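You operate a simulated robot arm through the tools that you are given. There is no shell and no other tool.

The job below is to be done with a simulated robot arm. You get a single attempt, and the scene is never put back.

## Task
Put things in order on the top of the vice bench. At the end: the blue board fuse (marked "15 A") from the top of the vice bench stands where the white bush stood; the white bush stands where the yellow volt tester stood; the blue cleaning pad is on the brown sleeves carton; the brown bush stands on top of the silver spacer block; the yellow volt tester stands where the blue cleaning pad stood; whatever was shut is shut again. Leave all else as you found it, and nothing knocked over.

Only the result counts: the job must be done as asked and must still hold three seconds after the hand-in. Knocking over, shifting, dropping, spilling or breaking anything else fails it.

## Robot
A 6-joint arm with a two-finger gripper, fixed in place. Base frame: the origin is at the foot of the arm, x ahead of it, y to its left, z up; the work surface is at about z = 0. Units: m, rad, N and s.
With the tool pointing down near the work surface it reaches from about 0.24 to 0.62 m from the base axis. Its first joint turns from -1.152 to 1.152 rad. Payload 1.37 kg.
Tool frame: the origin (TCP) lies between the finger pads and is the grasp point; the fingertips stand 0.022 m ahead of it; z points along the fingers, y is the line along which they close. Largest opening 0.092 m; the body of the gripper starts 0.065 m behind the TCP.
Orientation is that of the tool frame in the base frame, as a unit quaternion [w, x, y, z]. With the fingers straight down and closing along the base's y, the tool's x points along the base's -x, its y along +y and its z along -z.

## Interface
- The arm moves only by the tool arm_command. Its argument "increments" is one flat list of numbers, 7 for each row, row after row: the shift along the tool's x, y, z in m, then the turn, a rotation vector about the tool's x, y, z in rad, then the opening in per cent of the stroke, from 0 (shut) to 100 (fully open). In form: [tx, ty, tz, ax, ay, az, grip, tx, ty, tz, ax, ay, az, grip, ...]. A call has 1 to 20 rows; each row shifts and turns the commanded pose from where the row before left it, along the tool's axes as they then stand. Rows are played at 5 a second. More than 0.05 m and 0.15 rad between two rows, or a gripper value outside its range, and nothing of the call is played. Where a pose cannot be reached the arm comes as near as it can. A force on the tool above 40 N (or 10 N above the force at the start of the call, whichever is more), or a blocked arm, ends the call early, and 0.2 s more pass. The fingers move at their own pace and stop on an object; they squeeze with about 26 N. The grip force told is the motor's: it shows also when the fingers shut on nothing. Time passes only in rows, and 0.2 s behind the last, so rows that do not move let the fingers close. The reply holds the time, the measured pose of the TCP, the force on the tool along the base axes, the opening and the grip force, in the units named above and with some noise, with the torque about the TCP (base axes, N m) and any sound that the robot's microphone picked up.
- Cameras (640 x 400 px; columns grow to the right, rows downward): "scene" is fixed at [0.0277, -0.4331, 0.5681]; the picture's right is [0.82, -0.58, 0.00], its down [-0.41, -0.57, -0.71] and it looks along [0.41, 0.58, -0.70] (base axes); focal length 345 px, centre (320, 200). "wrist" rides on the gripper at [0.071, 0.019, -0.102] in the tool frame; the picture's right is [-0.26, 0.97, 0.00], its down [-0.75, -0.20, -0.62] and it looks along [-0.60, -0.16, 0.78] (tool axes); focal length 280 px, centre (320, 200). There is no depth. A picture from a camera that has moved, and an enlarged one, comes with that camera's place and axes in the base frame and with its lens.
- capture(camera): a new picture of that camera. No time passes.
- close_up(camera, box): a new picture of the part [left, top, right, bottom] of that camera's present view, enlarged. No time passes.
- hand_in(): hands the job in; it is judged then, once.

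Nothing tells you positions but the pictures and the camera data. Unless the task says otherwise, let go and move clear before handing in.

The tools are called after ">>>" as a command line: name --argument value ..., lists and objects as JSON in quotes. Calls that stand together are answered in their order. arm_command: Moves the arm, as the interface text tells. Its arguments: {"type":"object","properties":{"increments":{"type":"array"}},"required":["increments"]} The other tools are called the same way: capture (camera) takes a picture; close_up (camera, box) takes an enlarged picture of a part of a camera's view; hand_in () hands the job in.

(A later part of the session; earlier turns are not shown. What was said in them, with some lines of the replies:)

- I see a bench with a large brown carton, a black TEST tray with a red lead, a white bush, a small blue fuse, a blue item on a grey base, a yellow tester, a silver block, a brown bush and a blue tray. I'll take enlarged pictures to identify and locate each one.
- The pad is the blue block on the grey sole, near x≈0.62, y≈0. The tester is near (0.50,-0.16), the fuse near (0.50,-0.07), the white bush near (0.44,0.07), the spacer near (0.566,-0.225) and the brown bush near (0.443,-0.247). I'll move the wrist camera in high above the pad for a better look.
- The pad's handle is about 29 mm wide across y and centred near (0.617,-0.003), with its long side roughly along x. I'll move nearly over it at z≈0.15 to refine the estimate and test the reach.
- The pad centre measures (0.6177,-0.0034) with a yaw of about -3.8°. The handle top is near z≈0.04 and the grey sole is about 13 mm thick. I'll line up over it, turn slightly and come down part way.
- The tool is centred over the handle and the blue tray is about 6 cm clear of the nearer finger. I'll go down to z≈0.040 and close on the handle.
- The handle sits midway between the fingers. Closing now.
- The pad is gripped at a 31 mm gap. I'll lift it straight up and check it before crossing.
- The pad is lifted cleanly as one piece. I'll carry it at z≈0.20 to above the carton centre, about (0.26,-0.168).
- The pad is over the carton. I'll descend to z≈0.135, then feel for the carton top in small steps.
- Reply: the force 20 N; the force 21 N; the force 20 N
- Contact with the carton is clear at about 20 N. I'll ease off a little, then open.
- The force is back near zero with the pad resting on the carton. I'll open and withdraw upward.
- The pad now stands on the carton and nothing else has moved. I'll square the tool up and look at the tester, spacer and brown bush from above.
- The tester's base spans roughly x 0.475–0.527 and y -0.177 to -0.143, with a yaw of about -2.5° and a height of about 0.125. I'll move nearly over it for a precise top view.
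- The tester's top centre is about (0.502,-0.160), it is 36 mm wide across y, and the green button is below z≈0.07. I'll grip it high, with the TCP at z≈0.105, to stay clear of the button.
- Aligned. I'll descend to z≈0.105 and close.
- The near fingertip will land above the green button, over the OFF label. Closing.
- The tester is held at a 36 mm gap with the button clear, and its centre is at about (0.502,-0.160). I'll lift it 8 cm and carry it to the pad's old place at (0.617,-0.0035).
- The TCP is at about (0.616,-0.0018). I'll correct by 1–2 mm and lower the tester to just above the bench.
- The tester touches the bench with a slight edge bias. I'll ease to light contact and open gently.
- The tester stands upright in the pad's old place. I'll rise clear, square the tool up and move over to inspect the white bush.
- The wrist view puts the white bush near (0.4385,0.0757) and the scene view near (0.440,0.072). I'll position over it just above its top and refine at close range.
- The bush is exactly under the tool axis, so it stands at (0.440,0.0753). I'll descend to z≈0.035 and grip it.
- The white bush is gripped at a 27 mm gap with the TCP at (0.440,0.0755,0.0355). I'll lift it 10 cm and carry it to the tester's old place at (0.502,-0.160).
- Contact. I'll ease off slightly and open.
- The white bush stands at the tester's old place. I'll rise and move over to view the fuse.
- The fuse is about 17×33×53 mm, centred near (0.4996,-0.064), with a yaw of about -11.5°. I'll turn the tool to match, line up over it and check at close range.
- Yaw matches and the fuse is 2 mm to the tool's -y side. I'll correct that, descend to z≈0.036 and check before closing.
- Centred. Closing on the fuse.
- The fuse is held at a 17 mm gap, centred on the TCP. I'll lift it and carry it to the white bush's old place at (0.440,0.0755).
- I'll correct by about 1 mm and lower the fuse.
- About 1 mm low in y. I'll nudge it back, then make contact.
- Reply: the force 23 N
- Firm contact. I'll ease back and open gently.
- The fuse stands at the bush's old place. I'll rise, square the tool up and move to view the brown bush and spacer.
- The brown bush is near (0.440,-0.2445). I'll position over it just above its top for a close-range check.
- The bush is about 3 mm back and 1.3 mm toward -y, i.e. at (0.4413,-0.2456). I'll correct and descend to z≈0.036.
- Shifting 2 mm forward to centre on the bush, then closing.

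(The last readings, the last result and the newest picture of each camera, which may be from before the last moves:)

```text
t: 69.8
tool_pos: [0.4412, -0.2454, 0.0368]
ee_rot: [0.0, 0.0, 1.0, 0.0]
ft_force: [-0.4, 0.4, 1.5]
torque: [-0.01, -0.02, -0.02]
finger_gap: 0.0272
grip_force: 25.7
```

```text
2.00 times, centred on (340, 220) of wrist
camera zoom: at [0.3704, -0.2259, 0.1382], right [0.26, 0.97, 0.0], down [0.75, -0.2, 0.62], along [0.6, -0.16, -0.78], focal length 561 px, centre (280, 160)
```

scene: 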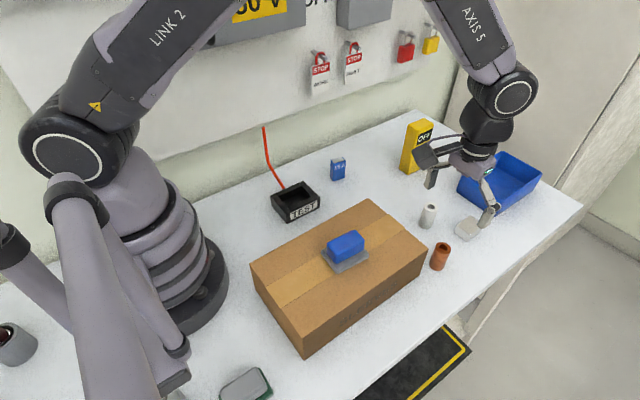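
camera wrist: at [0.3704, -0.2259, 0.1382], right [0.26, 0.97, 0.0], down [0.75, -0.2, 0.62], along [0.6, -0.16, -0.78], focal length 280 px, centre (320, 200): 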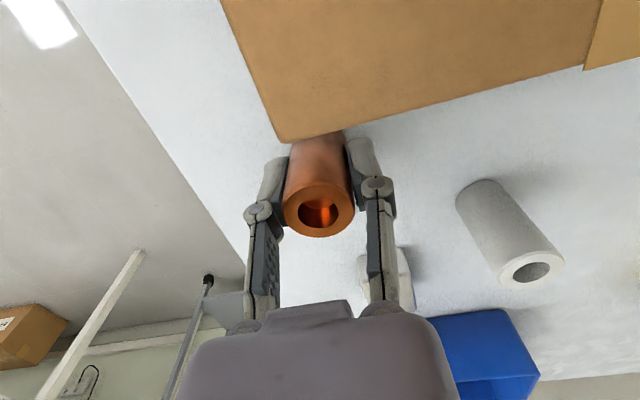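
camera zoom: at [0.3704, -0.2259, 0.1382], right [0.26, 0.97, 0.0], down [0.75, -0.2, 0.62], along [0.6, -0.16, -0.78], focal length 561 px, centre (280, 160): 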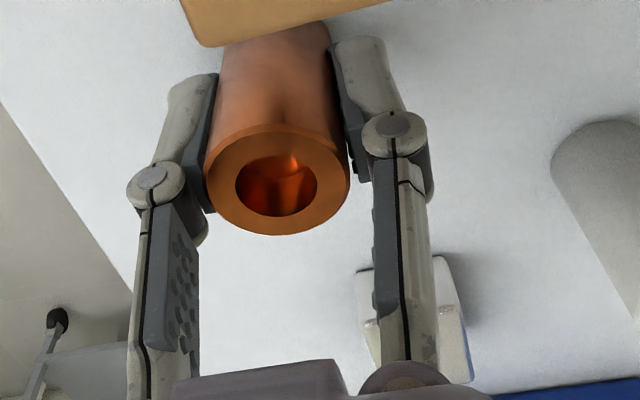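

The brown bush is held at a 27 mm gap with the TCP at (0.4413,-0.2456,0.037). I'll lift it high and move above the spacer block to measure it.

>>> arm_command --increments '[0, 0, -0.02, 0, 0, 0, 0, 0, 0, -0.04, 0, 0, 0, 0, 0, 0, -0.05, 0, 0, 0, 0, 0, 0, -0.05, 0, 0, 0, 0, -0.0417, 0.0067, 0, 0, 0, 0, 0, -0.0417, 0.0067, 0, 0, 0, 0, 0, -0.0417, 0.0067, 0, 0, 0, 0, 0, 0, 0, 0, 0, 0, 0, 0]'

>>> arm_command --increments '[0, 0, 0, 0, 0, 0, 0]'

>>> capture --camera "wrist"

>>> close_up --camera "wrist" --box '[240, 30, 400, 130]'

>>> close_up --camera "scene" --box '[430, 200, 510, 250]'

```text
t: 71.6
tool_pos: [0.5675, -0.2254, 0.1933]
ee_rot: [-0.001, 0.0, 1.0, 0.0]
ft_force: [0.5, 1.0, -0.6]
torque: [-0.01, 0.01, -0.01]
finger_gap: 0.027
grip_force: 25.7
```

```text
t: 72.0
tool_pos: [0.5686, -0.2262, 0.1934]
ee_rot: [0.0, 0.001, 1.0, 0.0]
ft_force: [0.0, -0.2, 0.2]
torque: [0.0, 0.0, 0.02]
finger_gap: 0.027
grip_force: 26.1
```

```text
taken
camera wrist: at [0.4963, -0.207, 0.2951], right [0.26, 0.97, 0.0], down [0.75, -0.2, 0.62], along [0.6, -0.16, -0.78], focal length 280 px, centre (320, 200)
```

wrist: 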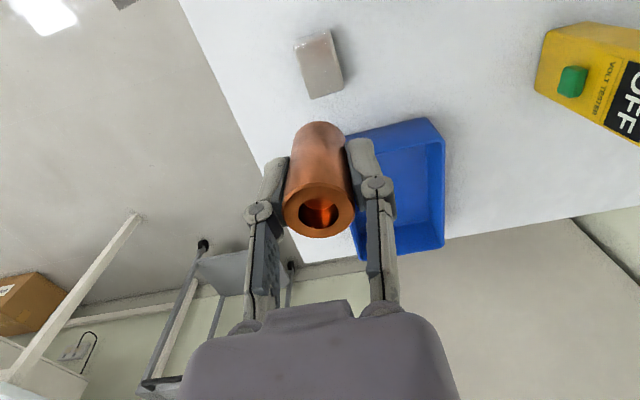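

```text
4.00 times, centred on (320, 80) of wrist
camera zoom: at [0.4963, -0.207, 0.2951], right [0.26, 0.97, 0.0], down [0.75, -0.2, 0.62], along [0.6, -0.16, -0.78], focal length 1122 px, centre (320, 680)
```

zoom: 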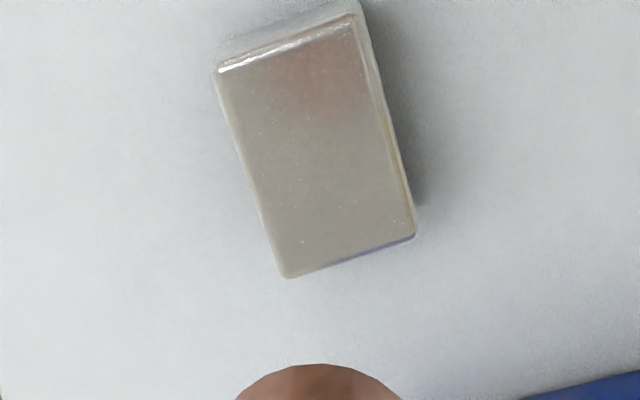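

```text
8.00 times, centred on (470, 225) of scene
camera zoom: at [0.0277, -0.4331, 0.5681], right [0.82, -0.58, 0.0], down [-0.41, -0.57, -0.71], along [0.41, 0.58, -0.7], focal length 2758 px, centre (-880, 0)
```

zoom: 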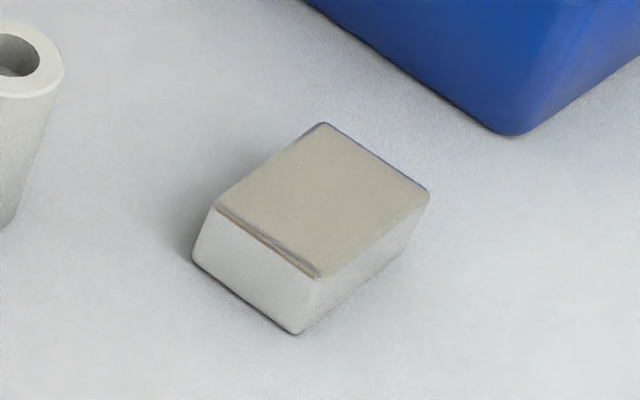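

The spacer measures about 48×33 mm, centred near (0.561,-0.225), with its top around z≈0.022. I'll centre the bush over it and come down to just above it.

>>> arm_command --increments '[0.0073, 0.0009, 0.02, 0, 0, 0, 0, 0, 0, 0.04, 0, 0, 0, 0, 0, 0, 0.04, 0, 0, 0, 0, 0, 0, 0.02, 0, 0, 0, 0, 0, 0, 0, 0, 0, 0, 0]'

>>> arm_command --increments '[0, 0, 0, 0, 0, 0, 0]'

>>> capture --camera "wrist"

>>> close_up --camera "wrist" --box '[240, 80, 400, 200]'

>>> close_up --camera "scene" --box '[420, 170, 520, 250]'

```text
t: 73.2
tool_pos: [0.561, -0.2255, 0.0781]
ee_rot: [0.001, 0.001, 1.0, 0.0]
ft_force: [0.1, -0.1, 0.2]
torque: [-0.03, -0.01, -0.01]
finger_gap: 0.0271
grip_force: 25.8
```

```text
t: 73.6
tool_pos: [0.5607, -0.2261, 0.0773]
ee_rot: [0.0, 0.0, 1.0, 0.0]
ft_force: [0.8, -0.3, -0.5]
torque: [-0.02, -0.03, 0.03]
finger_gap: 0.0273
grip_force: 25.7
```

```text
taken
camera wrist: at [0.4895, -0.2065, 0.1793], right [0.26, 0.97, 0.0], down [0.75, -0.2, 0.62], along [0.6, -0.16, -0.78], focal length 280 px, centre (320, 200)
```

wrist: 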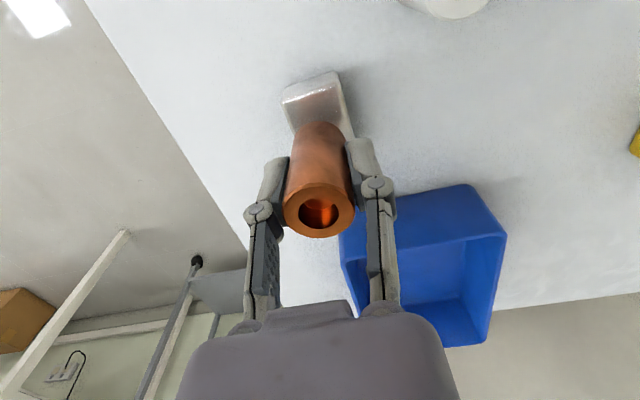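

```text
3.33 times, centred on (320, 140) of wrist
camera zoom: at [0.4895, -0.2065, 0.1793], right [0.26, 0.97, 0.0], down [0.75, -0.2, 0.62], along [0.6, -0.16, -0.78], focal length 935 px, centre (320, 400)
```

zoom: 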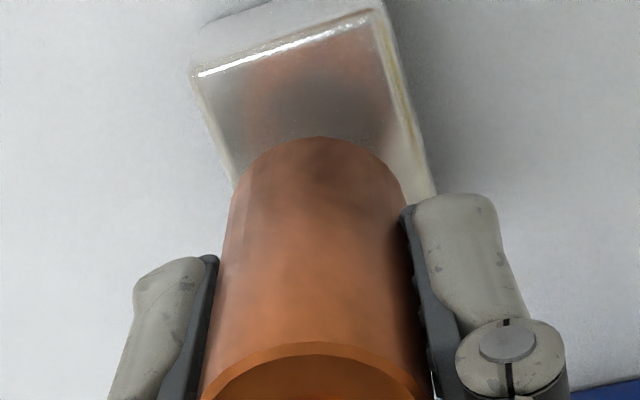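

```text
5.00 times, centred on (470, 210) of scene
camera zoom: at [0.0277, -0.4331, 0.5681], right [0.82, -0.58, 0.0], down [-0.41, -0.57, -0.71], along [0.41, 0.58, -0.7], focal length 1724 px, centre (-430, 150)
```

zoom: 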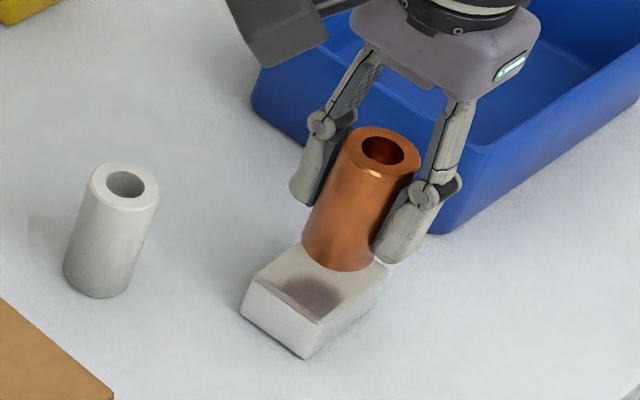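

The bush is within about 1.5 mm of the block's centre. I'll make a small correction and lower it in fine steps until contact.

>>> arm_command --increments '[0.0008, 0.001, 0.006, 0, 0, 0, 0, 0, 0, 0.006, 0, 0, 0, 0, 0, 0, 0, 0, 0, 0, 0]'

>>> arm_command --increments '[0, 0, 0.0015, 0, 0, 0, 0, 0, 0, 0, 0, 0, 0, 0]'

>>> arm_command --increments '[0, 0, 0.0015, 0, 0, 0, 0, 0, 0, 0, 0, 0, 0, 0]'

>>> close_up --camera "scene" --box '[420, 170, 520, 250]'

```text
t: 74.4
tool_pos: [0.5603, -0.2237, 0.0632]
ee_rot: [0.0, 0.0, 1.0, -0.001]
ft_force: [0.1, -0.1, -0.9]
torque: [0.0, 0.03, 0.01]
finger_gap: 0.0271
grip_force: 25.9
```

```text
t: 75.0
tool_pos: [0.5594, -0.2238, 0.0635]
ee_rot: [0.001, 0.0, 1.0, 0.001]
ft_force: [0.7, -0.4, -1.3]
torque: [0.01, 0.01, 0.01]
finger_gap: 0.0272
grip_force: 26.0
```

```text
t: 75.6
tool_pos: [0.5588, -0.2228, 0.0621]
ee_rot: [0.0, 0.0, 1.0, 0.0]
ft_force: [-1.3, 1.0, 5.8]
torque: [-0.04, 0.05, -0.01]
finger_gap: 0.0271
grip_force: 26.1
```

```text
5.00 times, centred on (470, 210) of scene
camera zoom: at [0.0277, -0.433, 0.5681], right [0.82, -0.58, 0.0], down [-0.41, -0.57, -0.71], along [0.41, 0.58, -0.7], focal length 1724 px, centre (-430, 150)
```

zoom: 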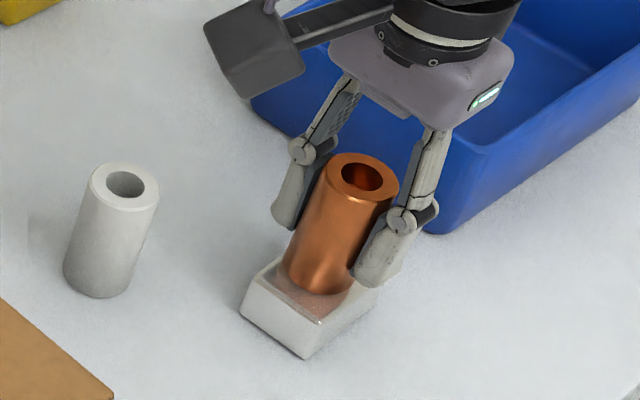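

Light contact at 6 N. I'll check the centring closely before letting go.

>>> close_up --camera "scene" --box '[455, 200, 515, 245]'

>>> capture --camera "wrist"

>>> close_up --camera "wrist" --box '[260, 80, 380, 170]'

```text
8.89 times, centred on (485, 222) of scene
camera zoom: at [0.0277, -0.433, 0.5681], right [0.82, -0.58, 0.0], down [-0.41, -0.57, -0.71], along [0.41, 0.58, -0.7], focal length 3065 px, centre (-1147, 0)
```

zoom: 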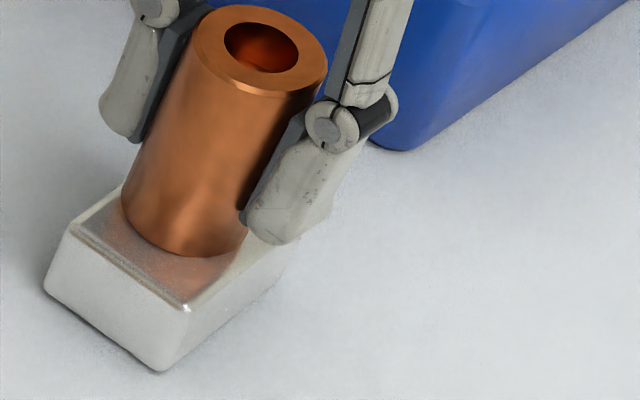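

```text
taken
camera wrist: at [0.4885, -0.2038, 0.1631], right [0.26, 0.97, 0.0], down [0.75, -0.2, 0.63], along [0.6, -0.16, -0.78], focal length 280 px, centre (320, 200)
```

wrist: 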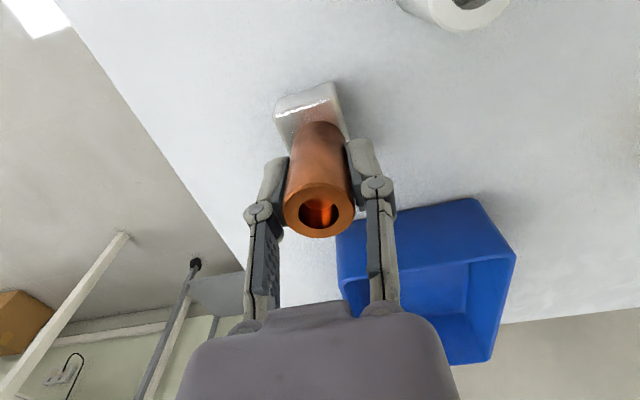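

```text
4.44 times, centred on (320, 125) of wrist
camera zoom: at [0.4885, -0.2038, 0.1631], right [0.26, 0.97, 0.0], down [0.75, -0.2, 0.63], along [0.6, -0.16, -0.78], focal length 1246 px, centre (320, 533)
```

zoom: 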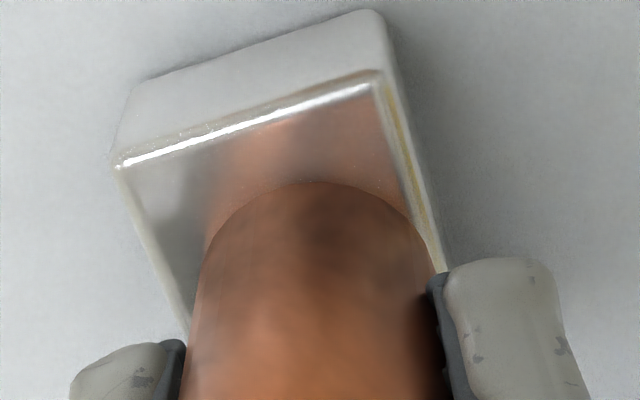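

The bush is well centred: the near gap is about 9.4 mm against 9.8 mm ideal, and it is centred laterally. I'll press a hair for a flat seat, ease off, and open gently.

>>> arm_command --increments '[0, 0, 0.0004, 0, 0, 0, 0, 0, 0, 0, 0, 0, 0, 0]'

>>> arm_command --increments '[0, 0, -0.0005, 0, 0, 0, 0, 0, 0, 0, 0, 0, 0, 0, 0, 0, 0, 0, 0, 0, 29, 0, 0, 0, 0, 0, 0, 33, 0, 0, 0, 0, 0, 0, 40, 0, 0, 0, 0, 0, 0, 50, 0, 0, 0, 0, 0, 0, 62, 0, 0, 0, 0, 0, 0, 62]'

>>> close_up --camera "scene" --box '[420, 170, 520, 250]'

>>> capture --camera "wrist"

```text
t: 76.2
tool_pos: [0.5597, -0.2231, 0.0611]
ee_rot: [0.0, 0.0, 1.0, 0.0]
ft_force: [-1.7, 0.5, 10.2]
torque: [-0.01, 0.1, 0.02]
finger_gap: 0.0272
grip_force: 26.0
```

```text
t: 78.0
tool_pos: [0.56, -0.2224, 0.0616]
ee_rot: [0.0, 0.0, 1.0, 0.0]
ft_force: [-0.8, -0.5, 0.4]
torque: [-0.01, 0.0, -0.02]
finger_gap: 0.0571
grip_force: 0.1
```

```text
5.00 times, centred on (470, 210) of scene
camera zoom: at [0.0277, -0.4331, 0.5681], right [0.82, -0.58, 0.0], down [-0.41, -0.57, -0.71], along [0.41, 0.58, -0.7], focal length 1724 px, centre (-430, 150)
```

zoom: 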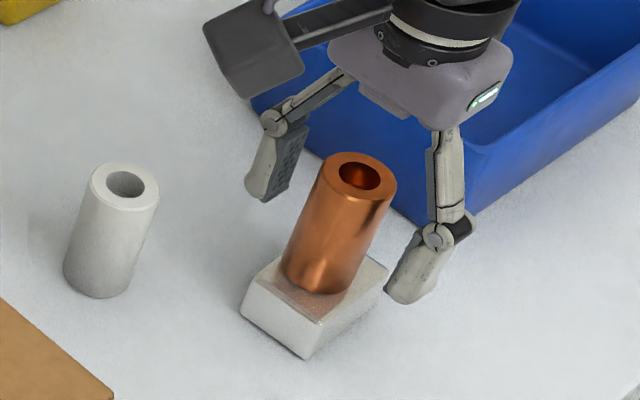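

```text
taken
camera wrist: at [0.4884, -0.2036, 0.1629], right [0.26, 0.97, 0.0], down [0.75, -0.2, 0.63], along [0.6, -0.16, -0.78], focal length 280 px, centre (320, 200)
```

wrist: 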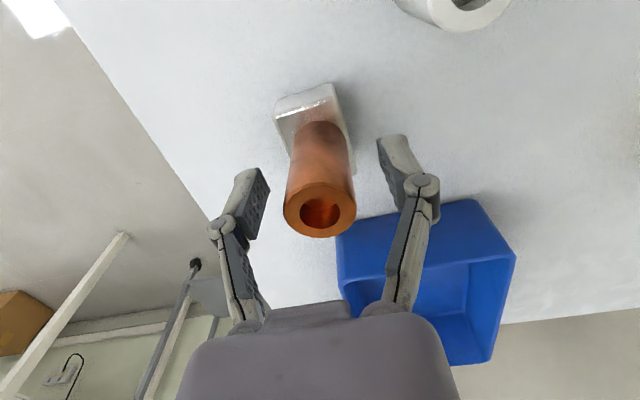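

The brown bush stands on the spacer. I'll withdraw straight up, return near the start pose and check everything.

>>> arm_command --increments '[0, 0, -0.03, 0, 0, 0, 75, 0, 0, -0.045, 0, 0, 0, 90, 0, 0, -0.05, 0, 0, 0, 100, 0, 0, -0.05, 0, 0, 0, 100, 0.036, 0.035, -0.004, 0, 0, 0, 100, 0.038, 0.035, -0.004, 0, 0, 0, 100, 0.038, 0.035, -0.004, 0, 0, 0, 100, 0.038, 0.035, -0.004, 0, 0, 0, 100, 0.038, 0.035, -0.004, 0, 0, 0, 100, 0.038, 0.035, 0, 0, 0, 0, 100, 0, 0, 0, 0, 0, 0, 100]'

>>> capture --camera "scene"

>>> capture --camera "wrist"

>>> close_up --camera "scene" --box '[370, 110, 530, 260]'

>>> close_up --camera "scene" --box '[240, 120, 440, 360]'

```text
refused: row 5 steps farther than a row can; nothing moved
```

```text
taken
```

scene: 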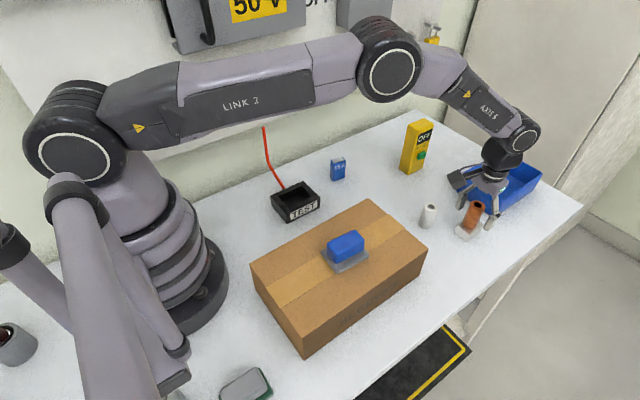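

```text
taken
camera wrist: at [0.4884, -0.2036, 0.1629], right [0.26, 0.97, 0.0], down [0.75, -0.2, 0.63], along [0.6, -0.16, -0.78], focal length 280 px, centre (320, 200)
```

wrist: 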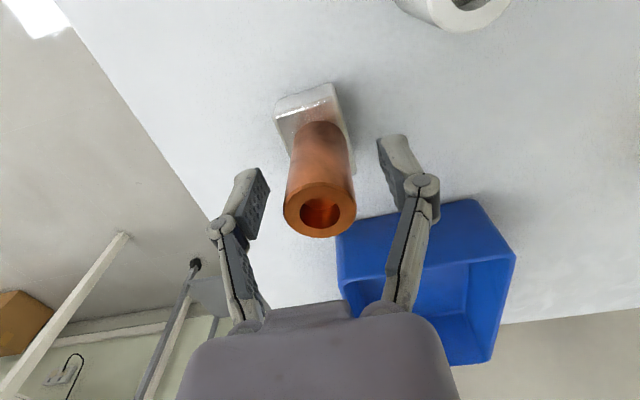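

```text
2.67 times, centred on (450, 185) of scene
camera zoom: at [0.0277, -0.4331, 0.5681], right [0.82, -0.58, 0.0], down [-0.41, -0.57, -0.71], along [0.41, 0.58, -0.7], focal length 920 px, centre (-27, 240)
```

zoom: 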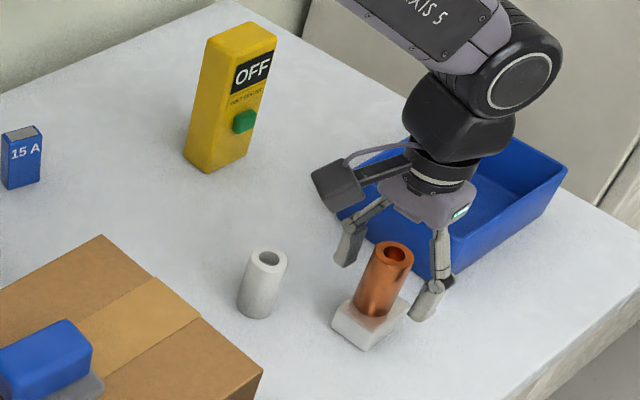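

```text
1.67 times, centred on (340, 240) of scene
camera zoom: at [0.0277, -0.4331, 0.5681], right [0.82, -0.58, 0.0], down [-0.41, -0.57, -0.71], along [0.41, 0.58, -0.7], focal length 575 px, centre (287, 133)
```

zoom: 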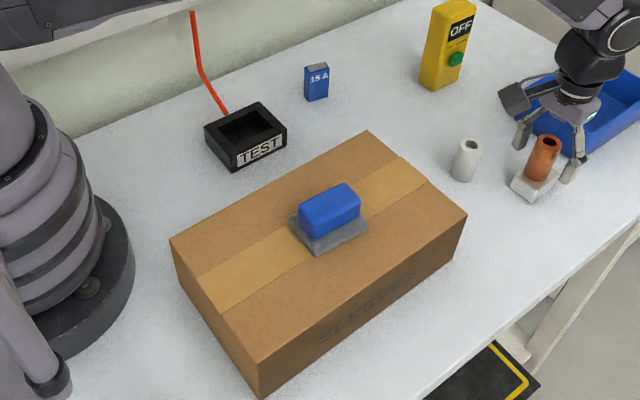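

The call was refused because one row was too long, so nothing moved. I'll repeat the withdrawal with smaller steps.

>>> arm_command --increments '[0, 0, -0.02, 0, 0, 0, 70, 0, 0, -0.035, 0, 0, 0, 85, 0, 0, -0.04, 0, 0, 0, 100, 0, 0, -0.04, 0, 0, 0, 100, 0, 0, -0.04, 0, 0, 0, 100, 0, 0, -0.02, 0, 0, 0, 100, 0.028, 0.026, 0, 0, 0, 0, 100, 0.028, 0.026, 0, 0, 0, 0, 100, 0.028, 0.026, 0, 0, 0, 0, 100, 0.028, 0.026, 0, 0, 0, 0, 100, 0.028, 0.026, 0, 0, 0, 0, 100, 0.028, 0.026, 0, 0, 0, 0, 100, 0.028, 0.026, 0, 0, 0, 0, 100, 0.028, 0.026, 0, 0, 0, 0, 100, 0, 0, 0, 0, 0, 0, 100]'

>>> capture --camera "scene"

>>> capture --camera "wrist"

>>> close_up --camera "scene" --box '[370, 110, 530, 260]'

>>> close_up --camera "wrist" --box '[100, 40, 500, 300]'

```text
t: 81.2
tool_pos: [0.3351, -0.0146, 0.257]
ee_rot: [0.0, 0.0, 1.0, 0.0]
ft_force: [-0.4, -1.0, 0.9]
torque: [0.0, 0.01, -0.01]
finger_gap: 0.0921
grip_force: 0.0
```

```text
taken
```

scene: 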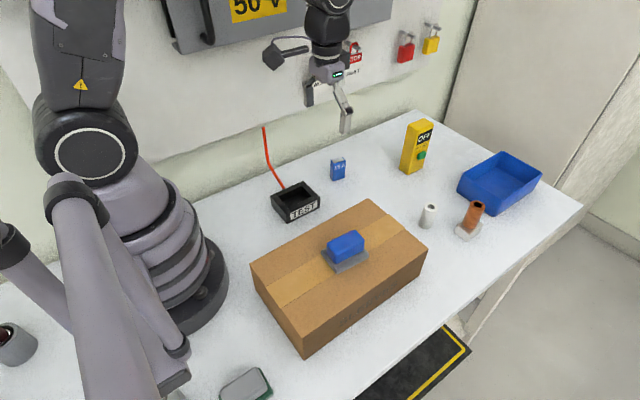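

```text
taken
camera wrist: at [0.2636, 0.0052, 0.3585], right [0.26, 0.97, 0.0], down [0.75, -0.2, 0.63], along [0.6, -0.16, -0.78], focal length 280 px, centre (320, 200)
```

wrist: 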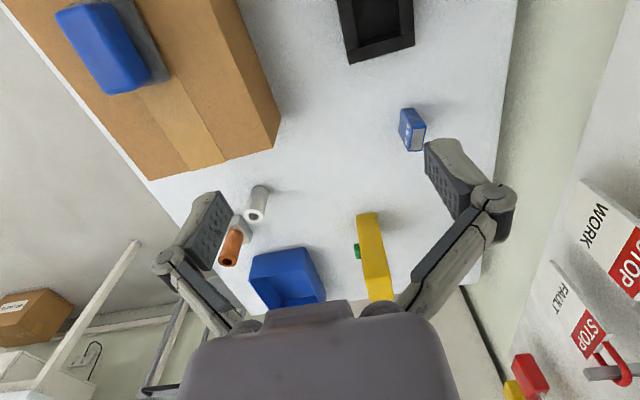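

```text
2.67 times, centred on (450, 185) of scene
camera zoom: at [0.0277, -0.4331, 0.5681], right [0.82, -0.58, 0.0], down [-0.41, -0.57, -0.71], along [0.41, 0.58, -0.7], focal length 920 px, centre (-27, 240)
```

zoom: 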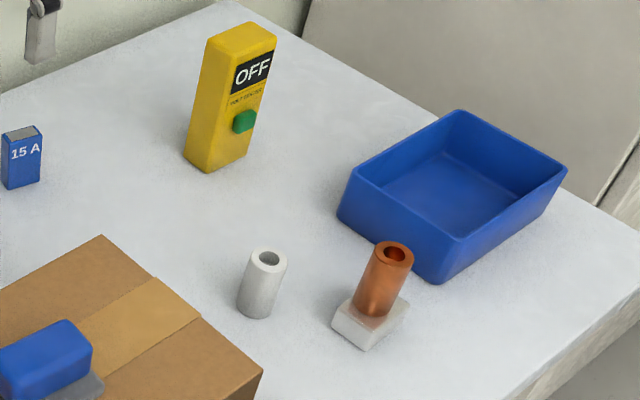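

```text
1.54 times, centred on (300, 170) of wrist
camera zoom: at [0.2636, 0.0052, 0.3585], right [0.26, 0.97, 0.0], down [0.75, -0.2, 0.63], along [0.6, -0.16, -0.78], focal length 431 px, centre (351, 246)
```

zoom: 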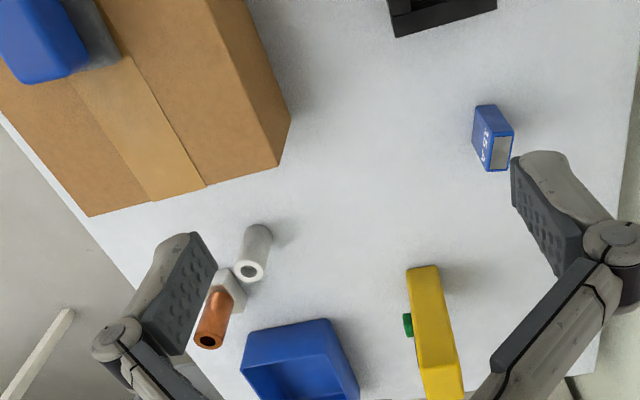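

Everything is in place:
- The fuse stands where the white bush was.
- The white bush stands where the tester was.
- The tester stands where the pad was.
- The pad is on the carton, and the brown bush is on the spacer.

The carton, both trays and the other items look unmoved, and the gripper is open and clear. I'm handing in.

>>> hand_in

```text
The job is handed in.
```

The bench is in the order you asked for, and I've handed the job in. I don't have the judge's verdict. My last pictures, taken just before the hand-in, showed:

| Item | Where it is now |
|---|---|
| Blue 15 A fuse | Where the white bush stood, about (0.440, 0.075) |
| White bush | Where the volt tester stood, about (0.502, -0.160) |
| Yellow volt tester | Where the cleaning pad stood, about (0.617, -0.004) |
| Blue cleaning pad | Near the middle of the top of the sleeves carton |
| Brown bush | Upright and centred on the silver spacer block |

- **Accuracy:** I estimate the moved pieces sit within about 2 mm of their target spots.
- **Everything else:** The spacer, carton, black TEST tray and blue tray look unmoved, and nothing was knocked over.
- **Shut items:** I opened nothing, so there was nothing to shut again.
- **Arm:** The gripper is open and back near its starting position, clear of the bench.
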